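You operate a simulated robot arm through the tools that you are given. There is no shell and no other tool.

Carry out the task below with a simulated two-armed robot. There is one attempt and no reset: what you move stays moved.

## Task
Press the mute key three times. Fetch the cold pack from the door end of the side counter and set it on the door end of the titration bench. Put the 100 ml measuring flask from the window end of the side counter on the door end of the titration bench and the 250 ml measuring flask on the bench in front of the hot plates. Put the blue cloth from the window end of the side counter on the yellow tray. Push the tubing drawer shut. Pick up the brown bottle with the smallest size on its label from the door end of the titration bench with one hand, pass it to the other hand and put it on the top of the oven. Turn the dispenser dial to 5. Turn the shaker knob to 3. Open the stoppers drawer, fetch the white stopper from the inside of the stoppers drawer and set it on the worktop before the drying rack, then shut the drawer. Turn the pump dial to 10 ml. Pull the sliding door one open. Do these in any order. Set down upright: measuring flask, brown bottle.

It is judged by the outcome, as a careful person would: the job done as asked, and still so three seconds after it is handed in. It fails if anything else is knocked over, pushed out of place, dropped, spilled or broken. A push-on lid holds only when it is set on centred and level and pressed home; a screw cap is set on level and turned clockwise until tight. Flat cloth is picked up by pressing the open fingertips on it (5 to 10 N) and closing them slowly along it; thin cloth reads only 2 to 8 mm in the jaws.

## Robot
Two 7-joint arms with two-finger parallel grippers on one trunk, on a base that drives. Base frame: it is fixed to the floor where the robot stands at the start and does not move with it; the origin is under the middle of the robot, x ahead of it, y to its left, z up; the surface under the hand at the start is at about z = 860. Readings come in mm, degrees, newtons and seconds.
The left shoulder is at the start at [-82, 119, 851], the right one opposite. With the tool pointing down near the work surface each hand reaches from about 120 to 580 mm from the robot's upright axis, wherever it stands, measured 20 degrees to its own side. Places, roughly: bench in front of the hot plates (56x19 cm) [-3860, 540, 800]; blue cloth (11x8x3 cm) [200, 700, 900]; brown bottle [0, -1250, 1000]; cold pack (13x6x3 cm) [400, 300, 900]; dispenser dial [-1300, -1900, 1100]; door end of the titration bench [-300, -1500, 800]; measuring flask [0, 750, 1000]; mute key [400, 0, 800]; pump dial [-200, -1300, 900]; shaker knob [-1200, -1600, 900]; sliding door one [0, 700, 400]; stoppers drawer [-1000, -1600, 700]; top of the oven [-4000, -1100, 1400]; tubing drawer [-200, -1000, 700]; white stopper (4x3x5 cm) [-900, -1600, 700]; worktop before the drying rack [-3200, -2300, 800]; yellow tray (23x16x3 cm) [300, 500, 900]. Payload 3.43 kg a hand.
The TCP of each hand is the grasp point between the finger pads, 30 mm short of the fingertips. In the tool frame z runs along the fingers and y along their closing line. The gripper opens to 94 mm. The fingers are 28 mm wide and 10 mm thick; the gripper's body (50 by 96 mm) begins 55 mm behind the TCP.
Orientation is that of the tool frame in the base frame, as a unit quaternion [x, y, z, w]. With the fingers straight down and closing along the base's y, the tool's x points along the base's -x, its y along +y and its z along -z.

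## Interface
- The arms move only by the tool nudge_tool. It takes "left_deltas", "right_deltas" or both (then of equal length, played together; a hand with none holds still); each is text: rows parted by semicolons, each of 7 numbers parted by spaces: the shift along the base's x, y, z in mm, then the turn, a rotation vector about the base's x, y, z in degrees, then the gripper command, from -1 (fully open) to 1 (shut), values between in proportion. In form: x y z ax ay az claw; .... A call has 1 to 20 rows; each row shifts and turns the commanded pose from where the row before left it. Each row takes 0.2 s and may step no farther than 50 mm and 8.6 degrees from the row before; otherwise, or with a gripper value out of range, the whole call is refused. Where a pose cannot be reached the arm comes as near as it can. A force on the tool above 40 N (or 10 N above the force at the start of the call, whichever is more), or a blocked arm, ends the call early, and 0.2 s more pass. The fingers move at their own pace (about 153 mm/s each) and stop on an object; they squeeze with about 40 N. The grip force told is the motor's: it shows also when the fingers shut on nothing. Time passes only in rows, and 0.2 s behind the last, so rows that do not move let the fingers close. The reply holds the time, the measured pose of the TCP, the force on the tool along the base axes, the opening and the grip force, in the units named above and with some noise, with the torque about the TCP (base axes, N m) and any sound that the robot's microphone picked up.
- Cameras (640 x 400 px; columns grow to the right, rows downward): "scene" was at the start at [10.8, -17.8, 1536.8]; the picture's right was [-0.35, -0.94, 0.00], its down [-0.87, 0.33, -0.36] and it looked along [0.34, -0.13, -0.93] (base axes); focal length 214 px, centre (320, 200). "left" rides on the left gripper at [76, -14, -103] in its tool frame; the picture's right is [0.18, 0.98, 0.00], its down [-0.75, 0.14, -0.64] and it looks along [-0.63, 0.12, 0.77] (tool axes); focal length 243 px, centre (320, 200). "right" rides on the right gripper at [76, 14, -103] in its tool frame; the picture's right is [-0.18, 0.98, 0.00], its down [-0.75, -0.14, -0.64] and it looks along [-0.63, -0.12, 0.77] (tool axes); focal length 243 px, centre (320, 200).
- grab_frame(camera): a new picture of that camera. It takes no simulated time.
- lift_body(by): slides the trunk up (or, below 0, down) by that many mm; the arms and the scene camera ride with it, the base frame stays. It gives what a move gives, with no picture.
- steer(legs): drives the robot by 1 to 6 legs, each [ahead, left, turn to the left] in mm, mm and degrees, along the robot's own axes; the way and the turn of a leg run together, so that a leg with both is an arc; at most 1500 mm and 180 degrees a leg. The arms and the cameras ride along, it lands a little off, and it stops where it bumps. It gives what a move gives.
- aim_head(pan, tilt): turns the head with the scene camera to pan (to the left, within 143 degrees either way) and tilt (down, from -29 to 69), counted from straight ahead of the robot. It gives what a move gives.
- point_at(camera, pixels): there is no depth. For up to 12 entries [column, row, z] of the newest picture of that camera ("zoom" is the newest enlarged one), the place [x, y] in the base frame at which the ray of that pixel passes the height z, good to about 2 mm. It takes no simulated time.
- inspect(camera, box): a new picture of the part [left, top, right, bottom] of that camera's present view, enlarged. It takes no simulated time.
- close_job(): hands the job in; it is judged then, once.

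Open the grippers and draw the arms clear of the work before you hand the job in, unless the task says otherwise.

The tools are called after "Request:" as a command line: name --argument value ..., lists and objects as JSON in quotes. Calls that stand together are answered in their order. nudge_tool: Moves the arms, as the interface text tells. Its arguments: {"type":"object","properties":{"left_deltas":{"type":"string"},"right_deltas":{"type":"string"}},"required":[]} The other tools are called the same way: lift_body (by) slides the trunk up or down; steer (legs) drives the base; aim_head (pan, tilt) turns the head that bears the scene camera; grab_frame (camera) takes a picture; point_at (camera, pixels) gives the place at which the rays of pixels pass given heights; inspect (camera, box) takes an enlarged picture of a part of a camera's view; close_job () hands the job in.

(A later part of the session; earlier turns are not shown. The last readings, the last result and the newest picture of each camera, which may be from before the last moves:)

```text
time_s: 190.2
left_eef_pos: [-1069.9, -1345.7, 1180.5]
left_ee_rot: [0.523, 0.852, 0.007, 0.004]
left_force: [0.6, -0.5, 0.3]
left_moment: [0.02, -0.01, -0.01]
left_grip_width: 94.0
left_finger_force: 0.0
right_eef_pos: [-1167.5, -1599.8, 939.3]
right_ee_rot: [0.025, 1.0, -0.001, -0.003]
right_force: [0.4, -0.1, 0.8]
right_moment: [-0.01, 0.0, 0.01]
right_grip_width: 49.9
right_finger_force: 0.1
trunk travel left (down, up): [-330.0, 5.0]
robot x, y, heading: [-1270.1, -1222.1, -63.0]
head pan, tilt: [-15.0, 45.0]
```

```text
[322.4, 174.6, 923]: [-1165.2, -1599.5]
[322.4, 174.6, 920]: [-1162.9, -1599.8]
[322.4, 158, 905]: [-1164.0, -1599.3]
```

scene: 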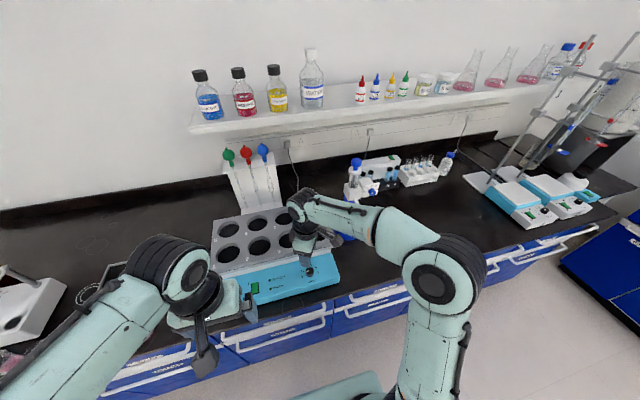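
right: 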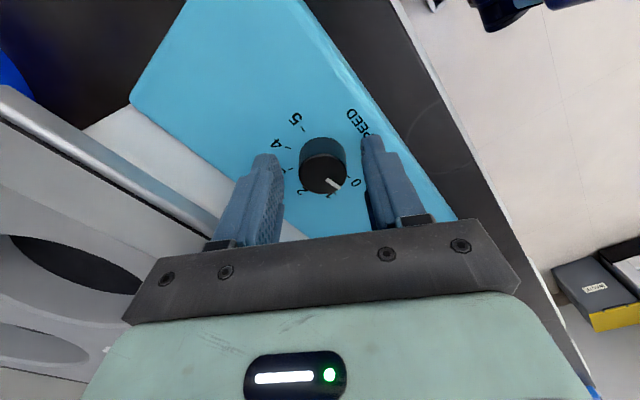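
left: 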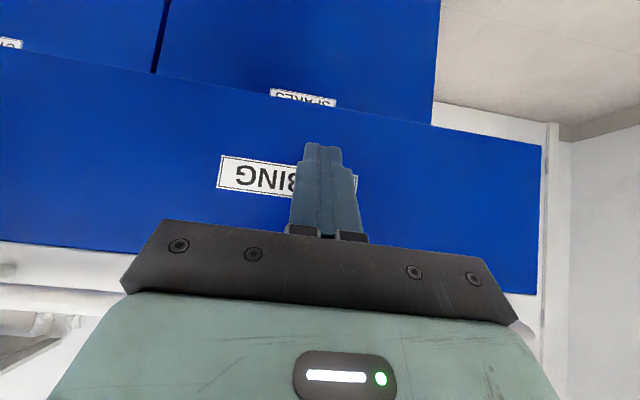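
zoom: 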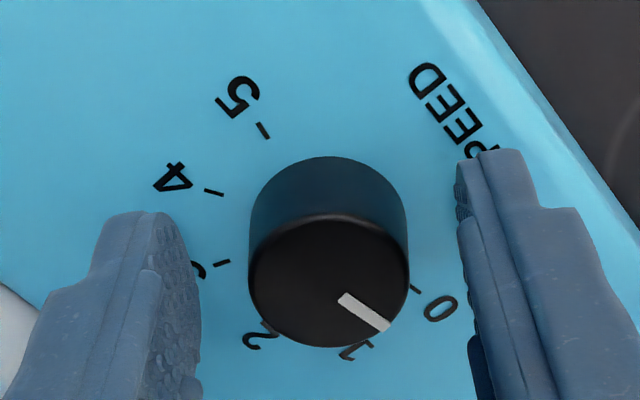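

Centred to ~2 mm. I close on the knob and turn clockwise 60° first.

Request:
nudge_tool --right_deltas "2 0 0 0 0 0 0.2; 0 0 0 0 0 0 1; 0 0 0 0 0 0 1; 0 0 0 0 0 -7.5 1; 0 0 0 0 0 -7.5 1; 0 0 0 0 0 -7.5 1; 0 0 0 0 0 -7.5 1; 0 0 0 0 0 -7.5 1; 0 0 0 0 0 -7.5 1; 0 0 0 0 0 -7.5 1; 0 0 0 0 0 -7.5 1"

Request:
inspect --camera "right" --box '[250, 90, 390, 210]'

```text
time_s: 192.6
left_eef_pos: [-1070.0, -1344.3, 1179.2]
left_ee_rot: [0.523, 0.853, 0.006, 0.003]
left_force: [-0.2, -0.1, -0.2]
left_moment: [0.01, -0.02, 0.0]
left_grip_width: 94.1
left_finger_force: 0.1
right_eef_pos: [-1165.6, -1598.5, 939.2]
right_ee_rot: [0.521, 0.853, 0.0, -0.004]
right_force: [2.0, 11.7, 2.2]
right_moment: [0.58, 0.09, 0.0]
right_grip_width: 28.8
right_finger_force: 45.0
trunk travel left (down, up): [-330.0, 5.0]
robot x, y, heading: [-1270.1, -1221.4, -63.0]
head pan, tilt: [-15.0, 45.0]
```

```text
3.33 times, centred on (320, 150) of right
```

zoom: 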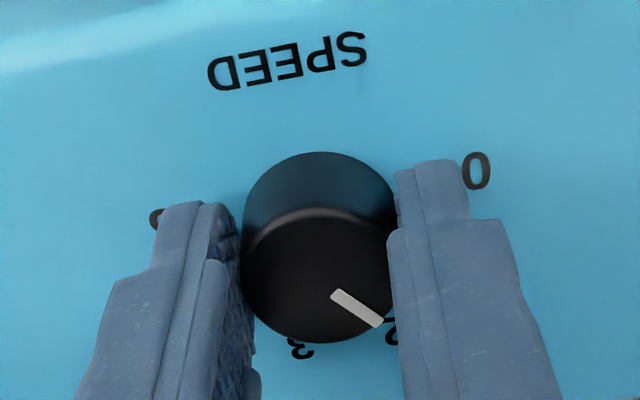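

Pointer is now ~50° right of image-down (at 1.5), as expected. I turn another 60° clockwise.

Request:
nudge_tool --right_deltas "0 0 0 0 0 -7.5 1; 0 0 0 0 0 -7.5 1; 0 0 0 0 0 -7.5 1; 0 0 0 0 0 -7.5 1; 0 0 0 0 0 -7.5 1; 0 0 0 0 0 -7.5 1; 0 0 0 0 0 -7.5 1; 0 0 0 0 0 -7.5 1; 0 0 0 0 0 0 1"

Request:
inspect --camera "right" --box '[250, 90, 390, 210]'

```text
time_s: 194.6
left_eef_pos: [-1068.2, -1343.3, 1181.1]
left_ee_rot: [0.523, 0.852, 0.007, 0.004]
left_force: [0.3, -1.2, -0.2]
left_moment: [0.02, -0.01, 0.02]
left_grip_width: 94.0
left_finger_force: 0.0
right_eef_pos: [-1164.2, -1599.5, 939.9]
right_ee_rot: [0.878, 0.478, 0.002, -0.003]
right_force: [7.4, 17.1, -3.1]
right_moment: [0.9, -0.47, -0.02]
right_grip_width: 28.8
right_finger_force: 44.8
trunk travel left (down, up): [-330.0, 5.0]
robot x, y, heading: [-1271.1, -1219.6, -62.7]
head pan, tilt: [-15.0, 45.0]
```

```text
3.33 times, centred on (320, 150) of right
```

zoom: 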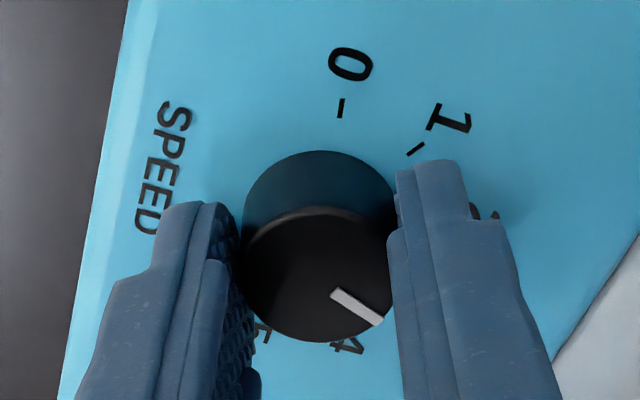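

Pointer now lies where mark 3 should be (4 is at 9°, so 3 ≈49°; pointer ≈50°). I release, rise and verify.

Request:
nudge_tool --right_deltas "0 0 0 0 0 0 0.2; 0 0 0 0 0 0 -0.06; 0 0 0 0 0 0 -0.06; 0 0 20 0 0 0 -0.06; 0 0 40 0 0 0 -0.06; 0 0 40 0 0 7.5 -0.06; 0 0 40 0 0 7.5 -0.06; 0 0 20 0 0 7.5 -0.06; 0 0 0 0 0 7.5 -0.06; 0 0 0 0 0 7.5 -0.06; 0 0 0 0 0 7.5 -0.06; 0 0 0 0 0 7.5 -0.06; 0 0 0 0 0 7.5 -0.06"

Request:
grab_frame --camera "right"

Request:
inspect --camera "right" --box '[270, 50, 380, 140]'

```text
time_s: 197.4
left_eef_pos: [-1070.5, -1346.5, 1180.9]
left_ee_rot: [0.523, 0.852, 0.006, 0.005]
left_force: [-0.1, -0.3, -0.7]
left_moment: [0.01, 0.0, 0.02]
left_grip_width: 94.0
left_finger_force: 0.1
right_eef_pos: [-1167.9, -1600.3, 1098.6]
right_ee_rot: [0.52, 0.854, 0.0, -0.004]
right_force: [-0.7, -0.4, 0.2]
right_moment: [0.0, -0.01, 0.04]
right_grip_width: 49.7
right_finger_force: 0.1
trunk travel left (down, up): [-330.0, 5.0]
robot x, y, heading: [-1269.9, -1219.8, -62.9]
head pan, tilt: [-15.0, 45.0]
```

```text
taken
```

right: 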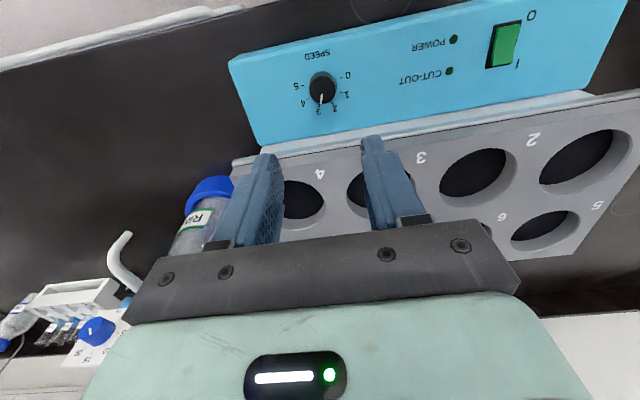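

```text
4.44 times, centred on (325, 95) of right
```

zoom: 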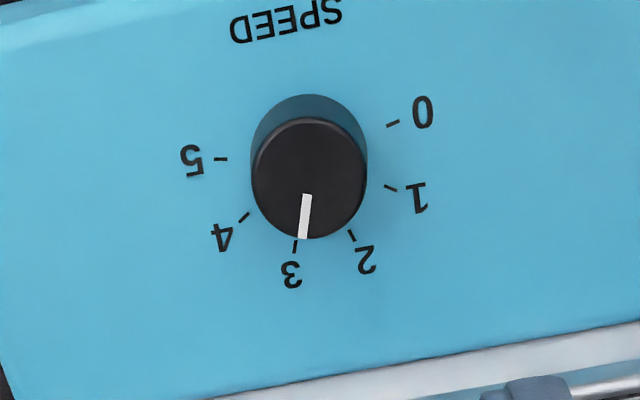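

I zoom in more to measure pointer versus the 3 tick.

Request:
inspect --camera "right" --box '[298, 65, 350, 120]'

```text
7.27 times, centred on (324, 92) of right
```

zoom: 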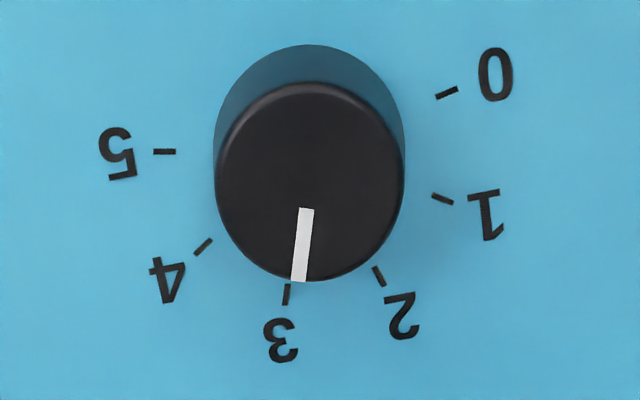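

The pointer matches the 3 tick within 2°. Shaker done. Next the dispenser: I retract the right hand and drive 300 mm further right to look at it.

Request:
nudge_tool --right_deltas "-19 37 20 0 0 0 -0.06; -19 37 20 0 0 0 -0.06; -19 37 20 0 0 0 -0.06"

Request:
steer --legs '[[0, -300, 0]]'

Request:
aim_head --pan -5 --tilt 40

Request:
grab_frame --camera "scene"

```text
time_s: 198.2
left_eef_pos: [-1069.9, -1345.7, 1180.4]
left_ee_rot: [0.523, 0.852, 0.007, 0.004]
left_force: [-1.2, -0.9, -0.5]
left_moment: [0.01, 0.0, -0.04]
left_grip_width: 94.1
left_finger_force: 0.1
right_eef_pos: [-1223.5, -1488.7, 1158.4]
right_ee_rot: [0.521, 0.853, 0.0, -0.003]
right_force: [-0.8, 0.7, 0.6]
right_moment: [0.04, -0.01, -0.05]
right_grip_width: 49.8
right_finger_force: 0.0
trunk travel left (down, up): [-330.0, 5.0]
robot x, y, heading: [-1270.1, -1222.2, -63.0]
head pan, tilt: [-15.0, 45.0]
```

```text
time_s: 201.4
left_eef_pos: [-1336.8, -1482.0, 1180.4]
left_ee_rot: [0.523, 0.852, 0.006, 0.005]
left_force: [-0.4, 0.5, 0.2]
left_moment: [0.0, 0.0, 0.01]
left_grip_width: 94.1
left_finger_force: 0.0
right_eef_pos: [-1488.6, -1624.4, 1157.1]
right_ee_rot: [0.521, 0.853, 0.0, -0.004]
right_force: [0.4, -0.5, 0.6]
right_moment: [-0.03, -0.01, 0.0]
right_grip_width: 50.1
right_finger_force: 0.1
trunk travel left (down, up): [-330.0, 5.0]
robot x, y, heading: [-1538.1, -1358.3, -63.1]
head pan, tilt: [-15.0, 45.0]
```

```text
time_s: 202.2
left_eef_pos: [-1336.4, -1482.2, 1180.3]
left_ee_rot: [0.523, 0.852, 0.006, 0.004]
left_force: [0.2, -0.3, 0.8]
left_moment: [-0.05, 0.01, -0.01]
left_grip_width: 94.0
left_finger_force: 0.1
right_eef_pos: [-1488.3, -1624.4, 1158.2]
right_ee_rot: [0.521, 0.854, 0.0, -0.003]
right_force: [-0.8, 0.4, -0.3]
right_moment: [0.0, 0.02, -0.03]
right_grip_width: 49.9
right_finger_force: 0.1
trunk travel left (down, up): [-330.0, 5.0]
robot x, y, heading: [-1535.1, -1356.3, -63.3]
head pan, tilt: [-5.0, 40.0]
```

```text
taken
```

scene: 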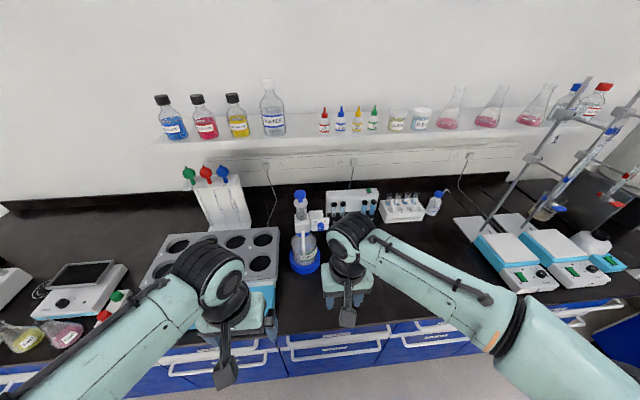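

The dispenser is visible at (305,235). I zoom on it.

Request:
inspect --camera "scene" --box '[275, 180, 345, 280]'

Request:
grab_frame --camera "right"

Request:
grab_frame --camera "left"

```text
4.00 times, centred on (310, 230) of scene
```

zoom: 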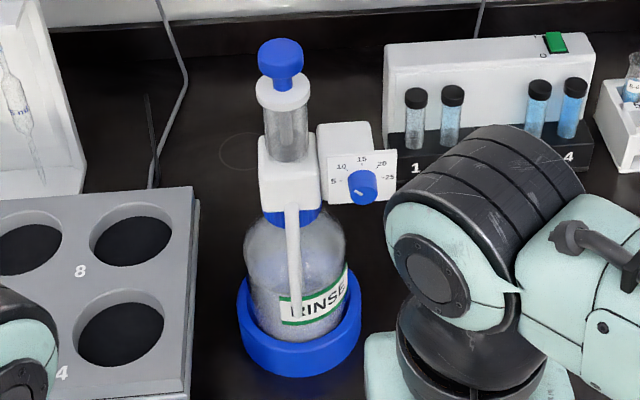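

```text
taken
```

right: 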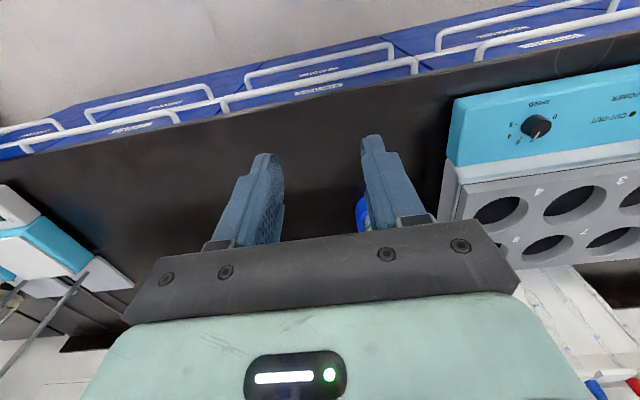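

```text
taken
```

left: 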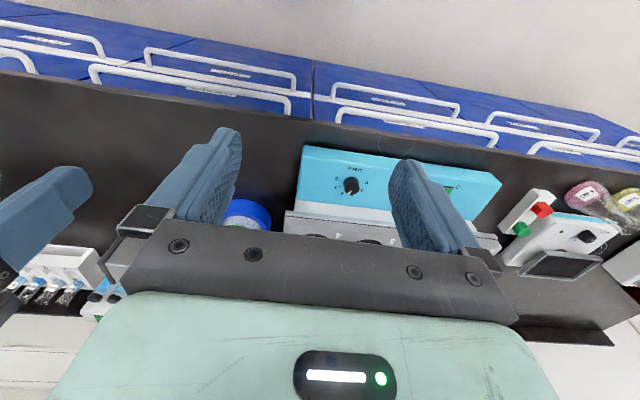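

The dispenser's dial faces the robot (scale 5–25). I zoom tighter on it.

Request:
inspect --camera "scene" --box '[308, 205, 336, 236]'

Request:
point_at --camera "scene" --pixels '[[320.5, 226.5, 1000], [320.5, 226.5, 1050], [320.5, 226.5, 1100], [303, 270, 855], [303, 212, 1100], [299, 192, 1150]]'

```text
12.90 times, centred on (322, 220) of scene
```

zoom: 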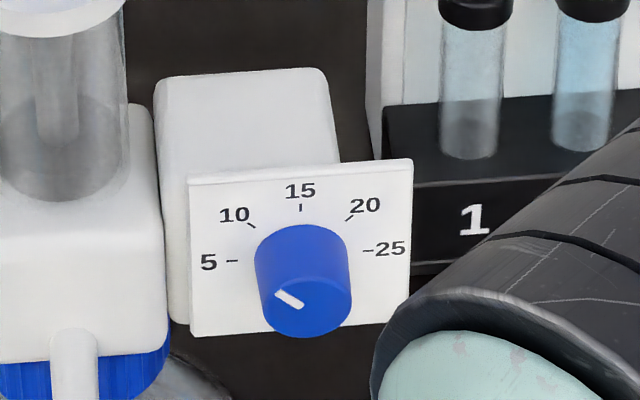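

```text
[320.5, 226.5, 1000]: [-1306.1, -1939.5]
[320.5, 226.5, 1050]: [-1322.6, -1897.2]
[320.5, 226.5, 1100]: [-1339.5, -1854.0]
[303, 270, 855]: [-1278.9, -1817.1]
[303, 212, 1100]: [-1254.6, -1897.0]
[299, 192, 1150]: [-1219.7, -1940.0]
```

The pointer is at 10; 5 is 45° counter-clockwise as seen from here, on a robot-facing panel. I lower the trunk 150 mm and pitch the right hand to horizontal in front of the dispenser.

Request:
lift_body --by -150

Request:
nudge_tool --right_deltas "5 -10 7 -7.3 -3.7 0 -0.06; 5 -10 7 -7.3 -3.7 0 -0.06; 5 -10 7 -7.3 -3.7 0 -0.06; 5 -10 7 -7.3 -3.7 0 -0.06; 5 -10 7 -7.3 -3.7 0 -0.06; 5 -10 7 -7.3 -3.7 0 -0.06; 5 -10 7 -7.3 -3.7 0 -0.06; 5 -10 7 -7.3 -3.7 0 -0.06; 5 -10 7 -7.3 -3.7 0 -0.06; 5 -10 7 -7.3 -3.7 0 -0.06; 5 -10 7 -7.3 -3.7 0 -0.06"

Request:
grab_frame --camera "right"

Request:
grab_frame --camera "scene"

```text
time_s: 203.9
left_eef_pos: [-1335.7, -1481.2, 1030.2]
left_ee_rot: [0.523, 0.852, 0.006, 0.004]
left_force: [0.6, -0.8, -0.4]
left_moment: [0.01, 0.02, -0.02]
left_grip_width: 94.0
left_finger_force: 0.1
right_eef_pos: [-1488.2, -1625.4, 1007.0]
right_ee_rot: [0.521, 0.854, -0.001, -0.003]
right_force: [0.1, 0.5, 0.9]
right_moment: [0.01, -0.02, 0.0]
right_grip_width: 49.6
right_finger_force: 0.2
trunk travel left (down, up): [-180.0, 155.0]
robot x, y, heading: [-1538.9, -1357.6, -63.1]
head pan, tilt: [-5.0, 40.0]
```

```text
time_s: 206.3
left_eef_pos: [-1335.7, -1481.5, 1030.8]
left_ee_rot: [0.523, 0.852, 0.007, 0.005]
left_force: [0.4, 0.4, -0.3]
left_moment: [-0.02, -0.02, 0.01]
left_grip_width: 93.9
left_finger_force: 0.1
right_eef_pos: [-1434.6, -1734.3, 1085.1]
right_ee_rot: [0.371, 0.604, -0.372, 0.6]
right_force: [-0.2, -0.6, 0.3]
right_moment: [-0.01, 0.05, 0.05]
right_grip_width: 50.0
right_finger_force: 0.1
trunk travel left (down, up): [-180.0, 155.0]
robot x, y, heading: [-1537.7, -1360.0, -63.2]
head pan, tilt: [-5.0, 40.0]
```

```text
taken
```

right: 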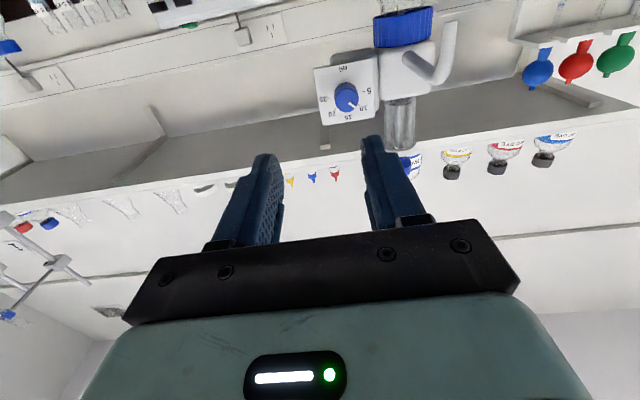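

```text
taken
```

scene: 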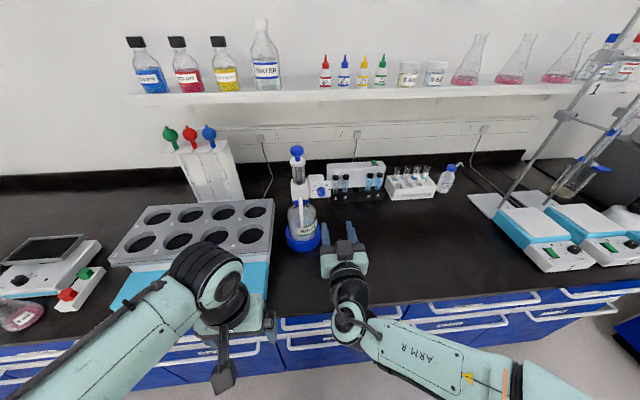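

Fully horizontal now. The dial shows in the right view at (347,97) (upside-down). I zoom both views and take rays.

Request:
inspect --camera "right" --box '[305, 50, 395, 135]'

Request:
inspect --camera "scene" --box '[285, 140, 345, 210]'

Request:
point_at --camera "right" --pixels '[[347, 97, 1060], [347, 97, 1070], [347, 97, 1080], [347, 97, 1100]]'

Request:
point_at --camera "scene" --pixels '[[321, 192, 1040], [321, 192, 1060], [321, 192, 1080], [321, 192, 1100]]'

```text
4.71 times, centred on (350, 92) of right
```

zoom: 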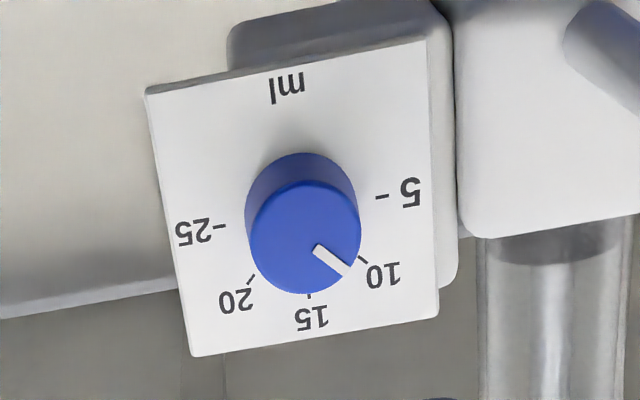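

```text
5.71 times, centred on (315, 175) of scene
```

zoom: 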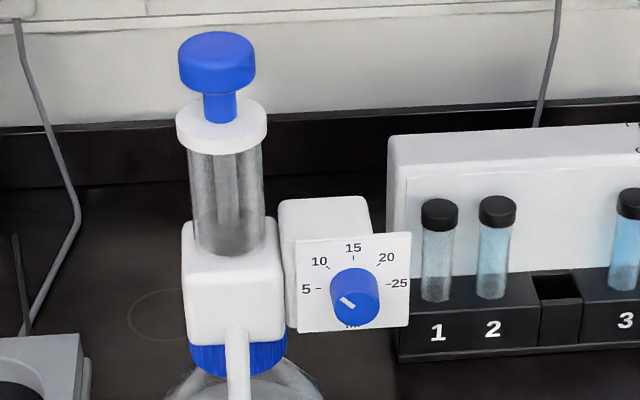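

```text
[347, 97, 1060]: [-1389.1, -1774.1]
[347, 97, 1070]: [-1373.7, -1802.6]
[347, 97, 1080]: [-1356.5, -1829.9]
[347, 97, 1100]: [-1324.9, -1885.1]
```

```text
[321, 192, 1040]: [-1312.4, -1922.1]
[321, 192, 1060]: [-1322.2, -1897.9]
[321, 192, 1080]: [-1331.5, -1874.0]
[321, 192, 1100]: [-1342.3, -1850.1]
```

Dial front face is at about u −2047, v −1027, z 1092 (25 mm knob). I align the hand, pre-roll it 22.5° clockwise and approach to ~35 mm before the knob.

Request:
nudge_tool --right_deltas "21.5 -21.8 2.3 3.39 -6.69 0 0.2; 21.5 -21.8 2.3 3.39 -6.69 0 0.2; 21.5 -21.8 2.4 3.39 -6.69 0 0.2"

Request:
grab_frame --camera "right"

Request:
inspect --camera "scene" --box '[270, 140, 380, 260]'

```text
time_s: 207.1
left_eef_pos: [-1336.0, -1481.0, 1030.6]
left_ee_rot: [0.523, 0.852, 0.007, 0.003]
left_force: [-0.1, -0.3, 0.7]
left_moment: [-0.01, 0.02, -0.03]
left_grip_width: 94.1
left_finger_force: 0.1
right_eef_pos: [-1368.9, -1800.2, 1090.1]
right_ee_rot: [0.481, 0.521, -0.245, 0.661]
right_force: [-0.2, 0.0, 0.7]
right_moment: [0.01, 0.01, -0.05]
right_grip_width: 37.5
right_finger_force: 0.0
trunk travel left (down, up): [-180.0, 155.0]
robot x, y, heading: [-1539.6, -1357.3, -63.0]
head pan, tilt: [-5.0, 40.0]
```

```text
taken
```

right: 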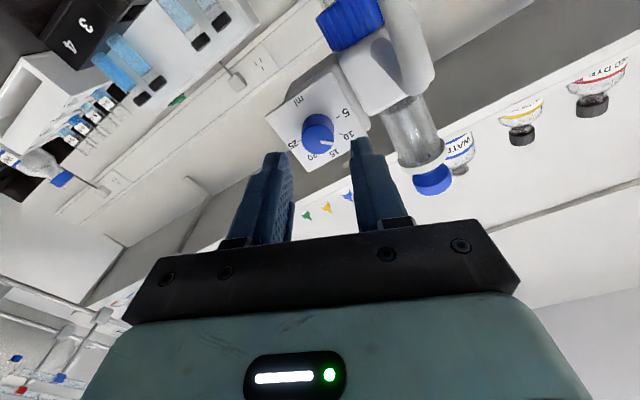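

```text
3.33 times, centred on (325, 200) of scene
```

zoom: 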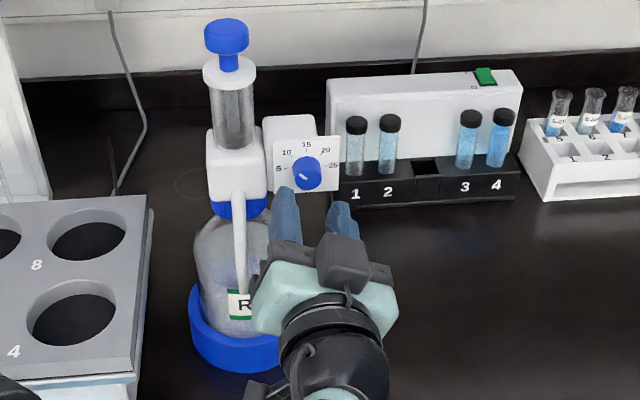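

I refine the dial's position from this closer view.

Request:
inspect --camera "right" --box '[260, 80, 390, 180]'

Request:
point_at --camera "right" --pixels '[[318, 136, 1080], [318, 136, 1090], [318, 136, 1100], [318, 136, 1095]]'

```text
4.00 times, centred on (325, 130) of right
```

zoom: 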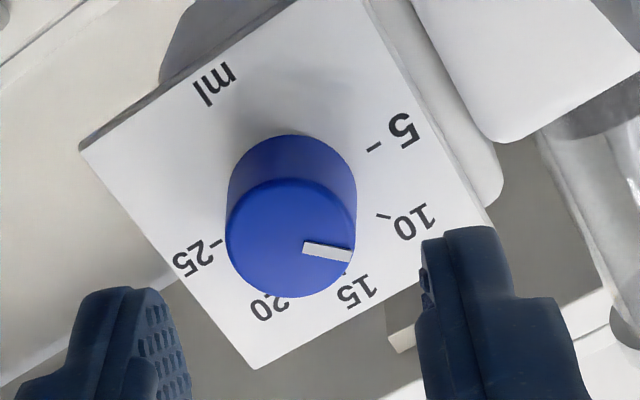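

```text
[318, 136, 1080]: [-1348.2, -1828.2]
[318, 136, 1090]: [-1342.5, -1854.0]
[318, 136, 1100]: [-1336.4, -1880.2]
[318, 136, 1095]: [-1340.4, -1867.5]
```

To keep the finger clear of the dispenser head I roll a further 45° clockwise (fingers nearly above/below the knob), so the turn ends at the present roll.

Request:
nudge_tool --right_deltas "0 0 0 3.4 -6.68 0 0.2; 0 0 0 3.4 -6.68 0 0.2; 0 0 0 3.4 -6.68 0 0.2; 0 0 0 3.4 -6.68 0 0.2; 0 0 0 3.4 -6.68 0 0.2; -1.5 -1 2 3.4 -6.68 0 0.2"

Request:
grab_frame --camera "right"

Request:
inspect --camera "scene" --box '[270, 140, 380, 260]'

```text
time_s: 208.5
left_eef_pos: [-1336.4, -1482.3, 1031.0]
left_ee_rot: [0.523, 0.852, 0.007, 0.004]
left_force: [-0.5, -0.1, 0.5]
left_moment: [0.0, 0.05, -0.01]
left_grip_width: 94.2
left_finger_force: 0.1
right_eef_pos: [-1372.4, -1801.5, 1094.4]
right_ee_rot: [0.644, 0.298, 0.027, 0.704]
right_force: [-1.4, -0.2, 0.3]
right_moment: [0.03, 0.04, 0.02]
right_grip_width: 37.5
right_finger_force: 0.0
trunk travel left (down, up): [-180.0, 155.0]
robot x, y, heading: [-1535.7, -1358.8, -63.3]
head pan, tilt: [-5.0, 40.0]
```

```text
taken
```

right: 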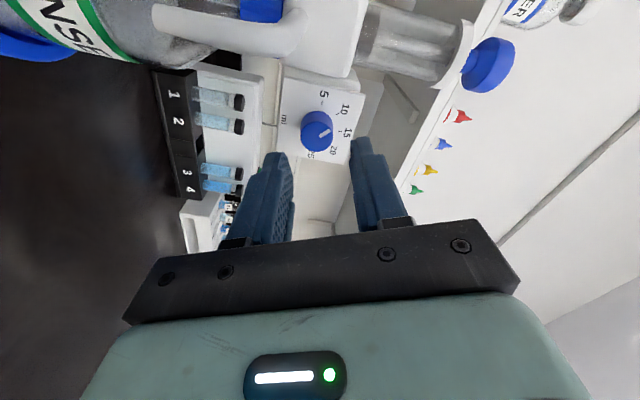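

```text
3.33 times, centred on (325, 200) of scene
```

zoom: 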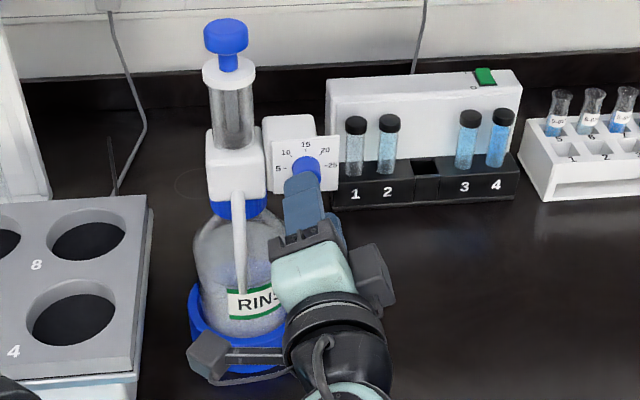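

I recheck the dial's axis in this rolled view before advancing.

Request:
inspect --camera "right" --box '[260, 80, 390, 180]'

Request:
point_at --camera "right" --pixels '[[318, 134, 1085], [318, 134, 1090], [318, 134, 1095], [318, 134, 1080], [230, 40, 1080], [230, 40, 1060]]'

```text
4.00 times, centred on (325, 130) of right
```

zoom: 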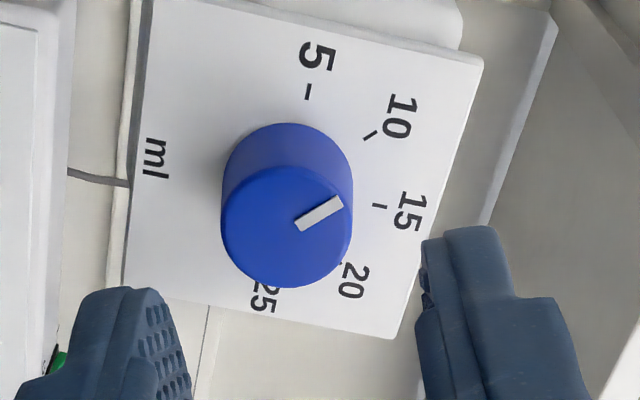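

```text
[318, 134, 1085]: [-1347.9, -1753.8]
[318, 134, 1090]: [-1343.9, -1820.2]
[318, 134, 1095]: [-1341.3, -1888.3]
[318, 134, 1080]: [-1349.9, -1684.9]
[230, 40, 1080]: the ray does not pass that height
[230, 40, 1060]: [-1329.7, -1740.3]
```

Dial axis ≈(u −2046, z 1093). I advance 50 mm along the approach with a 3 mm lateral correction.

Request:
nudge_tool --right_deltas "7 -10.4 -0.4 0 0 0 0.2; 6.3 -10.8 -0.3 0 0 0 0.2; 6.3 -10.8 -0.3 0 0 0 0.2; 5.7 -11.2 0 0 0 0 0.2"

Request:
grab_frame --camera "right"

Request:
inspect --camera "right" --box '[250, 90, 400, 210]'

Request:
inspect --camera "scene" --box '[270, 140, 380, 260]'

```text
time_s: 209.5
left_eef_pos: [-1338.1, -1478.7, 1030.9]
left_ee_rot: [0.523, 0.852, 0.006, 0.005]
left_force: [-0.2, -0.3, -0.6]
left_moment: [-0.03, 0.01, 0.01]
left_grip_width: 94.1
left_finger_force: 0.0
right_eef_pos: [-1347.4, -1841.8, 1093.5]
right_ee_rot: [0.643, 0.299, 0.027, 0.705]
right_force: [-8.5, 9.0, -0.5]
right_moment: [-0.16, -0.14, 0.16]
right_grip_width: 36.4
right_finger_force: 0.2
trunk travel left (down, up): [-180.0, 155.0]
robot x, y, heading: [-1534.7, -1356.4, -62.9]
head pan, tilt: [-5.0, 40.0]
```

```text
taken
```

right: 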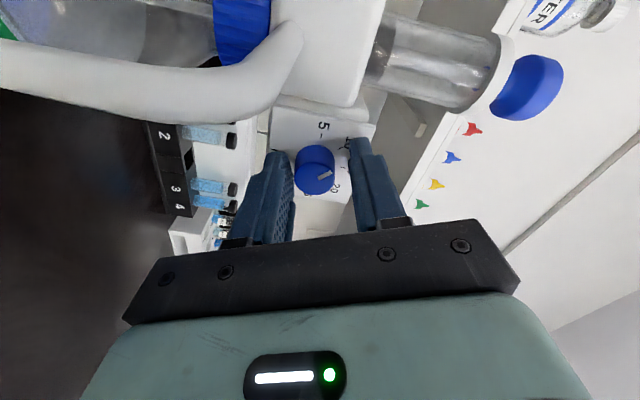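

```text
3.33 times, centred on (325, 150) of right
```

zoom: 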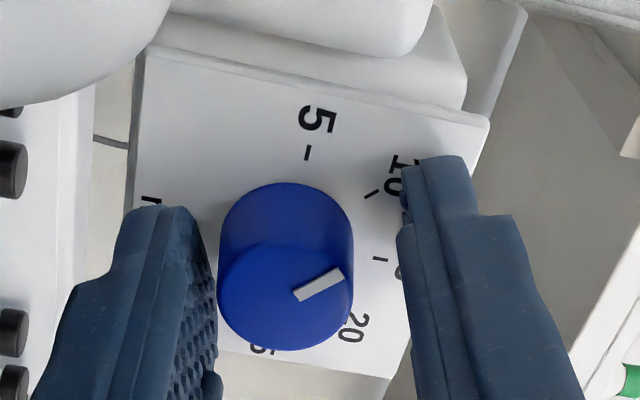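

```text
3.33 times, centred on (325, 200) of scene
```

zoom: 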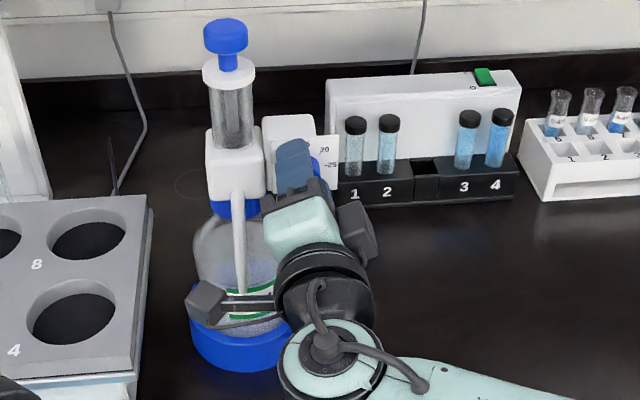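

The fingertips touch with ~12 N: the lower finger sits against the knob and the tips at the panel. I back off 3 mm and shift ~4.5 mm down to centre before closing.

Request:
nudge_tool --right_deltas "-1.6 3.1 0 0 0 0 0.2; -1.5 -0.8 -4.2 0 0 0 0.2; 0 0 0 0 0 0 0.2"

Request:
inspect --camera "right" --box '[250, 90, 400, 210]'

```text
time_s: 210.3
left_eef_pos: [-1335.6, -1481.4, 1030.6]
left_ee_rot: [0.523, 0.852, 0.007, 0.005]
left_force: [0.2, 0.0, 0.3]
left_moment: [0.0, 0.01, -0.01]
left_grip_width: 94.0
left_finger_force: 0.1
right_eef_pos: [-1349.1, -1841.4, 1089.3]
right_ee_rot: [0.643, 0.299, 0.027, 0.704]
right_force: [-1.0, -0.5, 0.0]
right_moment: [-0.02, 0.0, -0.02]
right_grip_width: 37.5
right_finger_force: 0.0
trunk travel left (down, up): [-180.0, 155.0]
robot x, y, heading: [-1539.6, -1359.8, -63.3]
head pan, tilt: [-5.0, 40.0]
```

```text
3.33 times, centred on (325, 150) of right
```

zoom: 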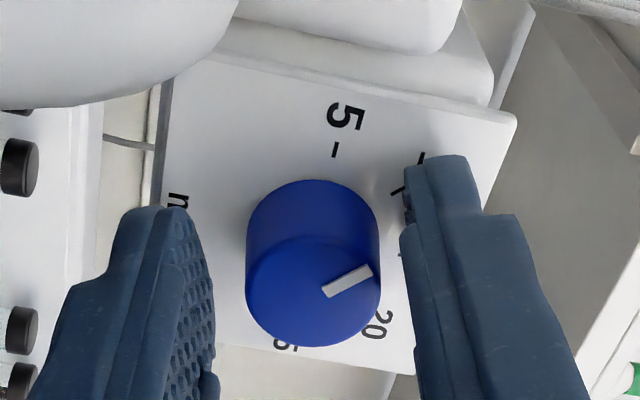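

Centred with no force. I close on the dial and roll 45° counter-clockwise.

Request:
nudge_tool --right_deltas "0 0 0 0 0 0 0.5; 0 0 0 0 0 0 1; 0 0 0 0 0 0 1; 0 0 0 -3.4 6.68 0 1; 0 0 0 -3.4 6.68 0 1; 0 0 0 -3.4 6.68 0 1; 0 0 0 -3.4 6.68 0 1; 0 0 0 -3.4 6.68 0 1; 0 0 0 -3.4 6.68 0 1; 0 0 0 0 0 0 1"

Request:
inspect --camera "right" --box '[250, 90, 400, 210]'

Request:
inspect --camera "scene" --box '[270, 140, 380, 260]'

```text
time_s: 212.5
left_eef_pos: [-1336.8, -1481.1, 1029.8]
left_ee_rot: [0.523, 0.852, 0.007, 0.003]
left_force: [-0.4, -0.1, -0.3]
left_moment: [0.01, 0.0, 0.01]
left_grip_width: 94.0
left_finger_force: 0.0
right_eef_pos: [-1349.7, -1841.6, 1088.7]
right_ee_rot: [0.48, 0.522, -0.247, 0.66]
right_force: [-3.2, 3.5, 1.6]
right_moment: [-0.66, -0.39, -0.44]
right_grip_width: 24.5
right_finger_force: 45.0
trunk travel left (down, up): [-180.0, 155.0]
robot x, y, heading: [-1538.6, -1354.8, -63.3]
head pan, tilt: [-5.0, 40.0]
```

```text
3.33 times, centred on (325, 150) of right
```

zoom: 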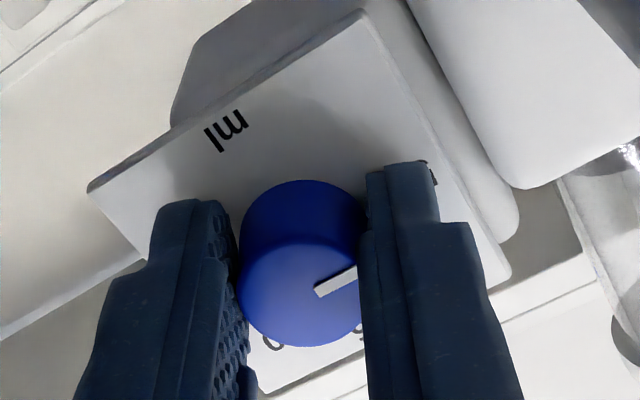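

```text
3.33 times, centred on (325, 200) of scene
```

zoom: 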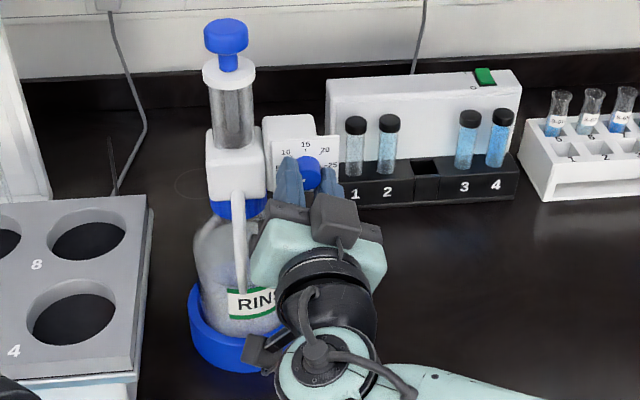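

The pointer turned with the hand toward 5. I release with a small opening, back straight out and verify.

Request:
nudge_tool --right_deltas "0 0 0 0 0 0 0.5; 0 0 0 0 0 0 0.25; 0 0 0 0 0 0 0.25; -6.8 13.4 0 0 0 0 0.25; -13.6 26.7 0 0 0 0 0.25; -13.6 26.7 0 0 0 0 0.25; -13.6 26.7 0 -3.4 6.68 0 0.25; -10 20 0 -3.4 6.68 0 0.25; 0 0 0 -3.4 6.68 0 0.25"

Request:
grab_frame --camera "right"

Request:
inspect --camera "right" --box '[300, 60, 390, 140]'

Request:
inspect --camera "scene" --box '[285, 140, 345, 210]'

```text
time_s: 214.5
left_eef_pos: [-1335.9, -1480.5, 1030.1]
left_ee_rot: [0.523, 0.853, 0.006, 0.004]
left_force: [0.0, 0.6, 0.6]
left_moment: [0.01, -0.01, 0.02]
left_grip_width: 94.0
left_finger_force: 0.0
right_eef_pos: [-1404.8, -1730.0, 1088.8]
right_ee_rot: [0.37, 0.604, -0.372, 0.6]
right_force: [0.8, -0.9, 0.9]
right_moment: [-0.03, -0.01, 0.02]
right_grip_width: 35.7
right_finger_force: 0.0
trunk travel left (down, up): [-180.0, 155.0]
robot x, y, heading: [-1537.7, -1356.0, -63.1]
head pan, tilt: [-5.0, 40.0]
```

```text
taken
```

right: 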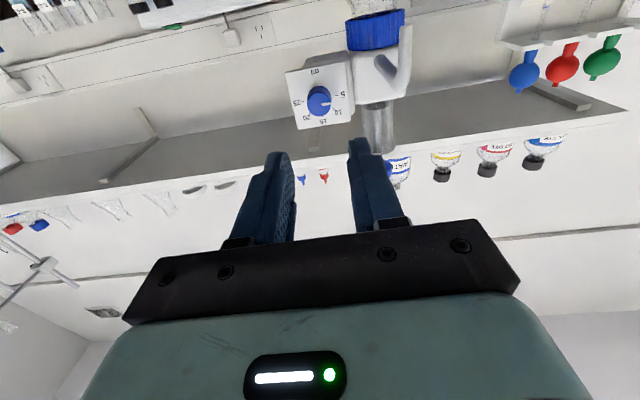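

```text
5.00 times, centred on (345, 100) of right
```

zoom: 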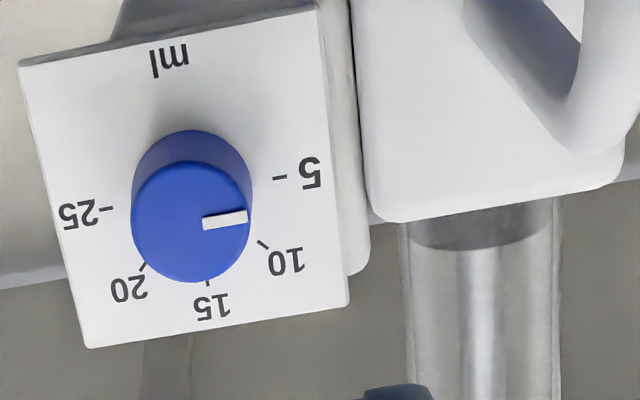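

```text
5.71 times, centred on (315, 175) of scene
```

zoom: 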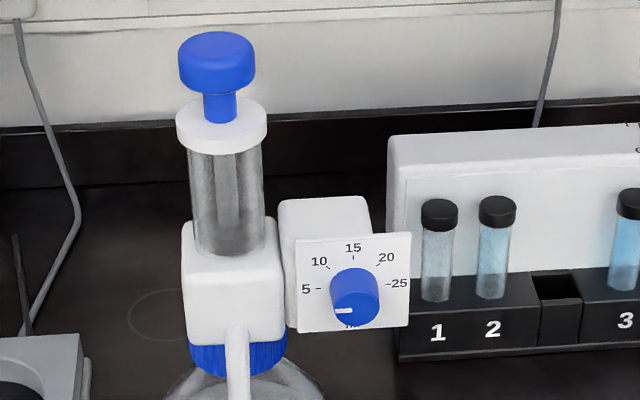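

The pointer is exactly at 5. Dispenser done. Next the stoppers drawer: I back off 250 mm and move 380 mm left, then look at the drawer labels.

Request:
steer --legs '[[-270, 0, 0], [0, 380, 0]]'

Request:
aim_head --pan 0 --tilt 40

Request:
grab_frame --camera "scene"

Request:
inspect --camera "scene" --box '[180, 220, 460, 360]'

```text
time_s: 219.8
left_eef_pos: [-1122.9, -1078.9, 1029.2]
left_ee_rot: [0.527, 0.85, 0.006, 0.005]
left_force: [0.1, -0.2, 0.3]
left_moment: [0.03, 0.02, -0.01]
left_grip_width: 94.0
left_finger_force: 0.1
right_eef_pos: [-1195.0, -1325.9, 1089.5]
right_ee_rot: [0.372, 0.603, -0.374, 0.598]
right_force: [-0.4, -0.4, -0.6]
right_moment: [-0.01, 0.02, -0.02]
right_grip_width: 35.5
right_finger_force: 0.0
trunk travel left (down, up): [-180.0, 155.0]
robot x, y, heading: [-1324.8, -954.9, -63.8]
head pan, tilt: [-5.0, 40.0]
```

```text
time_s: 220.5
left_eef_pos: [-1123.5, -1080.4, 1029.9]
left_ee_rot: [0.527, 0.85, 0.007, 0.004]
left_force: [-0.3, -0.1, 0.4]
left_moment: [0.01, 0.03, 0.0]
left_grip_width: 93.4
left_finger_force: 0.1
right_eef_pos: [-1196.1, -1325.4, 1088.1]
right_ee_rot: [0.373, 0.603, -0.374, 0.598]
right_force: [-0.5, 0.4, 0.5]
right_moment: [-0.03, 0.01, -0.01]
right_grip_width: 35.3
right_finger_force: 0.1
trunk travel left (down, up): [-180.0, 155.0]
robot x, y, heading: [-1322.8, -952.4, -63.7]
head pan, tilt: [0.0, 40.0]
```

```text
taken
```

scene: 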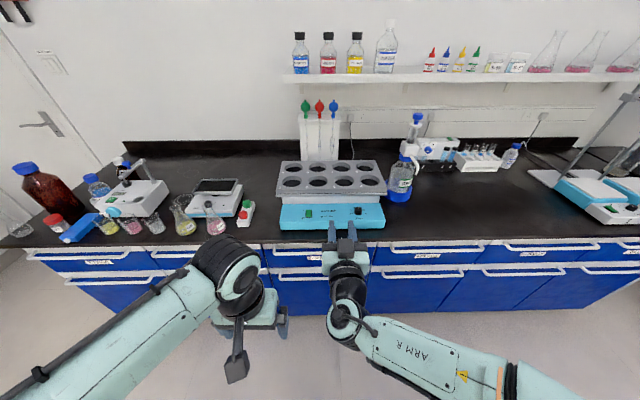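

```text
2.29 times, centred on (320, 290) of scene
```

zoom: 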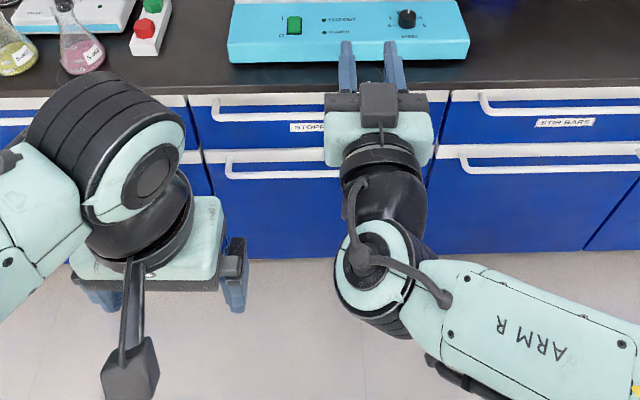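

The STOPPERS drawer is straight ahead (label at px ≈(313,258)). I lower the trunk 175 mm, roll the right hand 90° so its fingers lie above/below a bar, and bring it down to handle height.

Request:
lift_body --by -175

Request:
nudge_tool --right_deltas "0 0 -12 3.4 -6.68 0 -0.06; 0 0 -12 3.4 -6.68 0 -0.06; 0 0 -12 3.4 -6.68 0 -0.06; 0 0 -12 3.4 -6.68 0 -0.06; 0 0 -12 3.4 -6.68 0 -0.06; 0 0 -12 3.4 -6.68 0 -0.06; 0 0 -12 3.4 -6.68 0 -0.06; 0 0 -12 3.4 -6.68 0 -0.06; 0 0 -12 3.4 -6.68 0 -0.06; 0 0 -12 3.4 -6.68 0 -0.06; 0 0 -12 3.4 -6.68 0 -0.06; 0 0 -12 3.4 -6.68 0 -0.06"

Request:
grab_frame --camera "right"

Request:
grab_frame --camera "scene"

```text
time_s: 222.5
left_eef_pos: [-1123.1, -1078.7, 854.6]
left_ee_rot: [0.527, 0.85, 0.007, 0.005]
left_force: [-0.5, 0.7, 0.9]
left_moment: [0.04, 0.0, -0.01]
left_grip_width: 93.9
left_finger_force: 0.1
right_eef_pos: [-1195.6, -1325.4, 914.5]
right_ee_rot: [0.374, 0.602, -0.375, 0.598]
right_force: [-0.9, 0.0, -0.8]
right_moment: [-0.01, -0.02, 0.01]
right_grip_width: 35.5
right_finger_force: 0.0
trunk travel left (down, up): [-5.0, 330.0]
robot x, y, heading: [-1324.5, -950.8, -63.7]
head pan, tilt: [0.0, 40.0]
```

```text
time_s: 225.1
left_eef_pos: [-1123.2, -1080.0, 855.5]
left_ee_rot: [0.526, 0.85, 0.007, 0.004]
left_force: [0.2, -0.2, 0.2]
left_moment: [-0.05, -0.02, 0.01]
left_grip_width: 94.0
left_finger_force: 0.1
right_eef_pos: [-1192.8, -1319.8, 794.9]
right_ee_rot: [0.686, 0.206, 0.138, 0.684]
right_force: [-0.2, 0.1, 0.3]
right_moment: [-0.01, 0.0, -0.02]
right_grip_width: 49.8
right_finger_force: 0.0
right hand out of reach, approached as far as the arm can: row 6, 12
trunk travel left (down, up): [-5.0, 330.0]
robot x, y, heading: [-1322.7, -948.8, -63.8]
head pan, tilt: [0.0, 40.0]
```

```text
taken
```

right: 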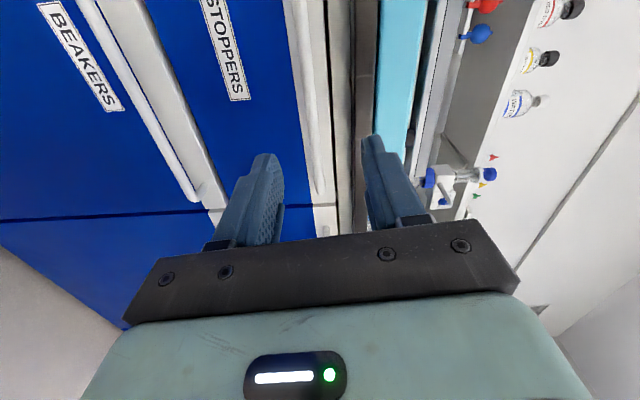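

```text
taken
```

scene: 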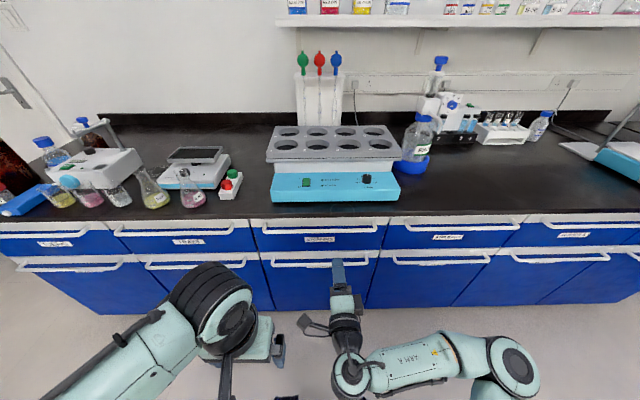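

The hand is horizontal with fingers above/below. I triangulate the STOPPERS handle bar from both cameras.

Request:
point_at --camera "right" --pixels '[[308, 100, 750], [308, 100, 760], [308, 100, 770], [308, 100, 740], [318, 195, 760], [318, 195, 750]]'

Request:
point_at --camera "scene" --pixels '[[320, 230, 740], [320, 230, 750], [320, 230, 760], [320, 230, 770], [266, 230, 755], [374, 229, 755], [320, 217, 850]]'

Request:
inspect --camera "scene" --box '[240, 200, 400, 290]'

```text
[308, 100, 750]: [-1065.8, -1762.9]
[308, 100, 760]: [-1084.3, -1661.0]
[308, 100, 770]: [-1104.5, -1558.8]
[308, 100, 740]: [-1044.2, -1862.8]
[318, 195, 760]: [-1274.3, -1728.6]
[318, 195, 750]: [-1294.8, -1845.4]
```

```text
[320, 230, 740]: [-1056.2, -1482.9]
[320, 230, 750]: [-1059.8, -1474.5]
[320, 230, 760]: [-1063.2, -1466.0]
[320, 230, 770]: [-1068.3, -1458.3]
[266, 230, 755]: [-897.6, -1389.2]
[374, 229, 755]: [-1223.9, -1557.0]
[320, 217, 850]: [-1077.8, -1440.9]
```

```text
4.00 times, centred on (320, 245) of scene
```

zoom: 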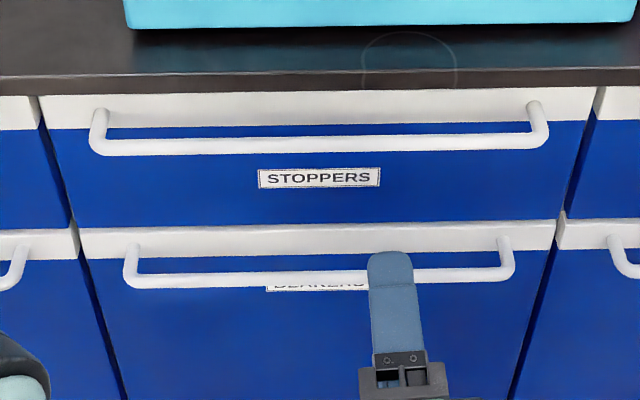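

Handle bar: v≈−790, z≈778, centre u≈−1620. I lower the hand to that height, narrow the jaws to 36 mm, then drive ahead 120 mm.

Request:
nudge_tool --right_deltas "8 4.2 -8.5 0 0 0 0.2; 8 4.2 -8.5 0 0 0 0.2"

Request:
steer --legs '[[120, 0, 1]]'

Request:
grab_frame --camera "right"

Request:
grab_frame --camera "scene"

```text
time_s: 225.7
left_eef_pos: [-1123.9, -1078.8, 856.0]
left_ee_rot: [0.528, 0.849, 0.006, 0.004]
left_force: [-0.1, -0.4, 0.0]
left_moment: [0.03, -0.04, -0.02]
left_grip_width: 93.8
left_finger_force: 0.0
right_eef_pos: [-1181.5, -1311.4, 798.9]
right_ee_rot: [0.684, 0.207, 0.137, 0.686]
right_force: [0.2, 0.2, -0.4]
right_moment: [-0.01, 0.0, 0.0]
right_grip_width: 37.6
right_finger_force: 0.0
right hand out of reach, approached as far as the arm can: row 1, 2
trunk travel left (down, up): [-5.0, 330.0]
robot x, y, heading: [-1325.2, -952.3, -63.6]
head pan, tilt: [0.0, 40.0]
```

```text
time_s: 226.9
left_eef_pos: [-1067.4, -1182.2, 855.1]
left_ee_rot: [0.52, 0.854, 0.007, 0.004]
left_force: [-0.1, -1.0, 1.0]
left_moment: [-0.01, 0.02, -0.01]
left_grip_width: 94.0
left_finger_force: 0.1
right_eef_pos: [-1121.0, -1414.9, 799.0]
right_ee_rot: [0.683, 0.212, 0.143, 0.685]
right_force: [-0.6, -0.4, 0.0]
right_moment: [0.01, 0.01, 0.02]
right_grip_width: 37.6
right_finger_force: 0.1
trunk travel left (down, up): [-5.0, 330.0]
robot x, y, heading: [-1268.9, -1061.6, -62.8]
head pan, tilt: [0.0, 40.0]
```

```text
taken
```

right: 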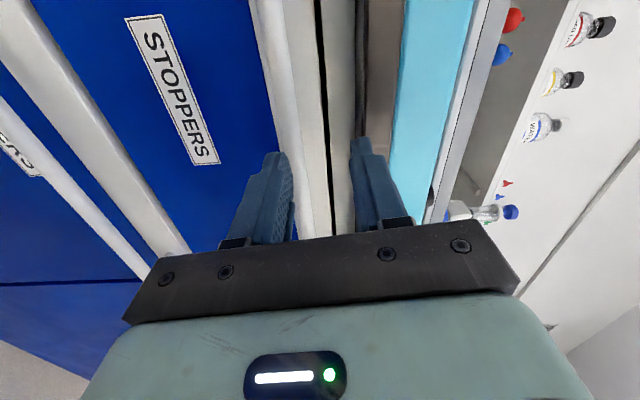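

```text
taken
```

scene: 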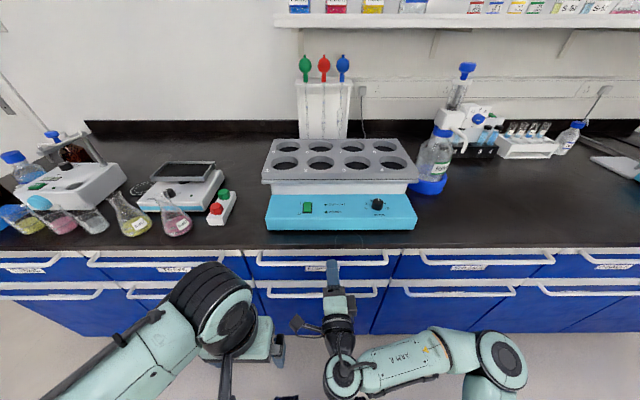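

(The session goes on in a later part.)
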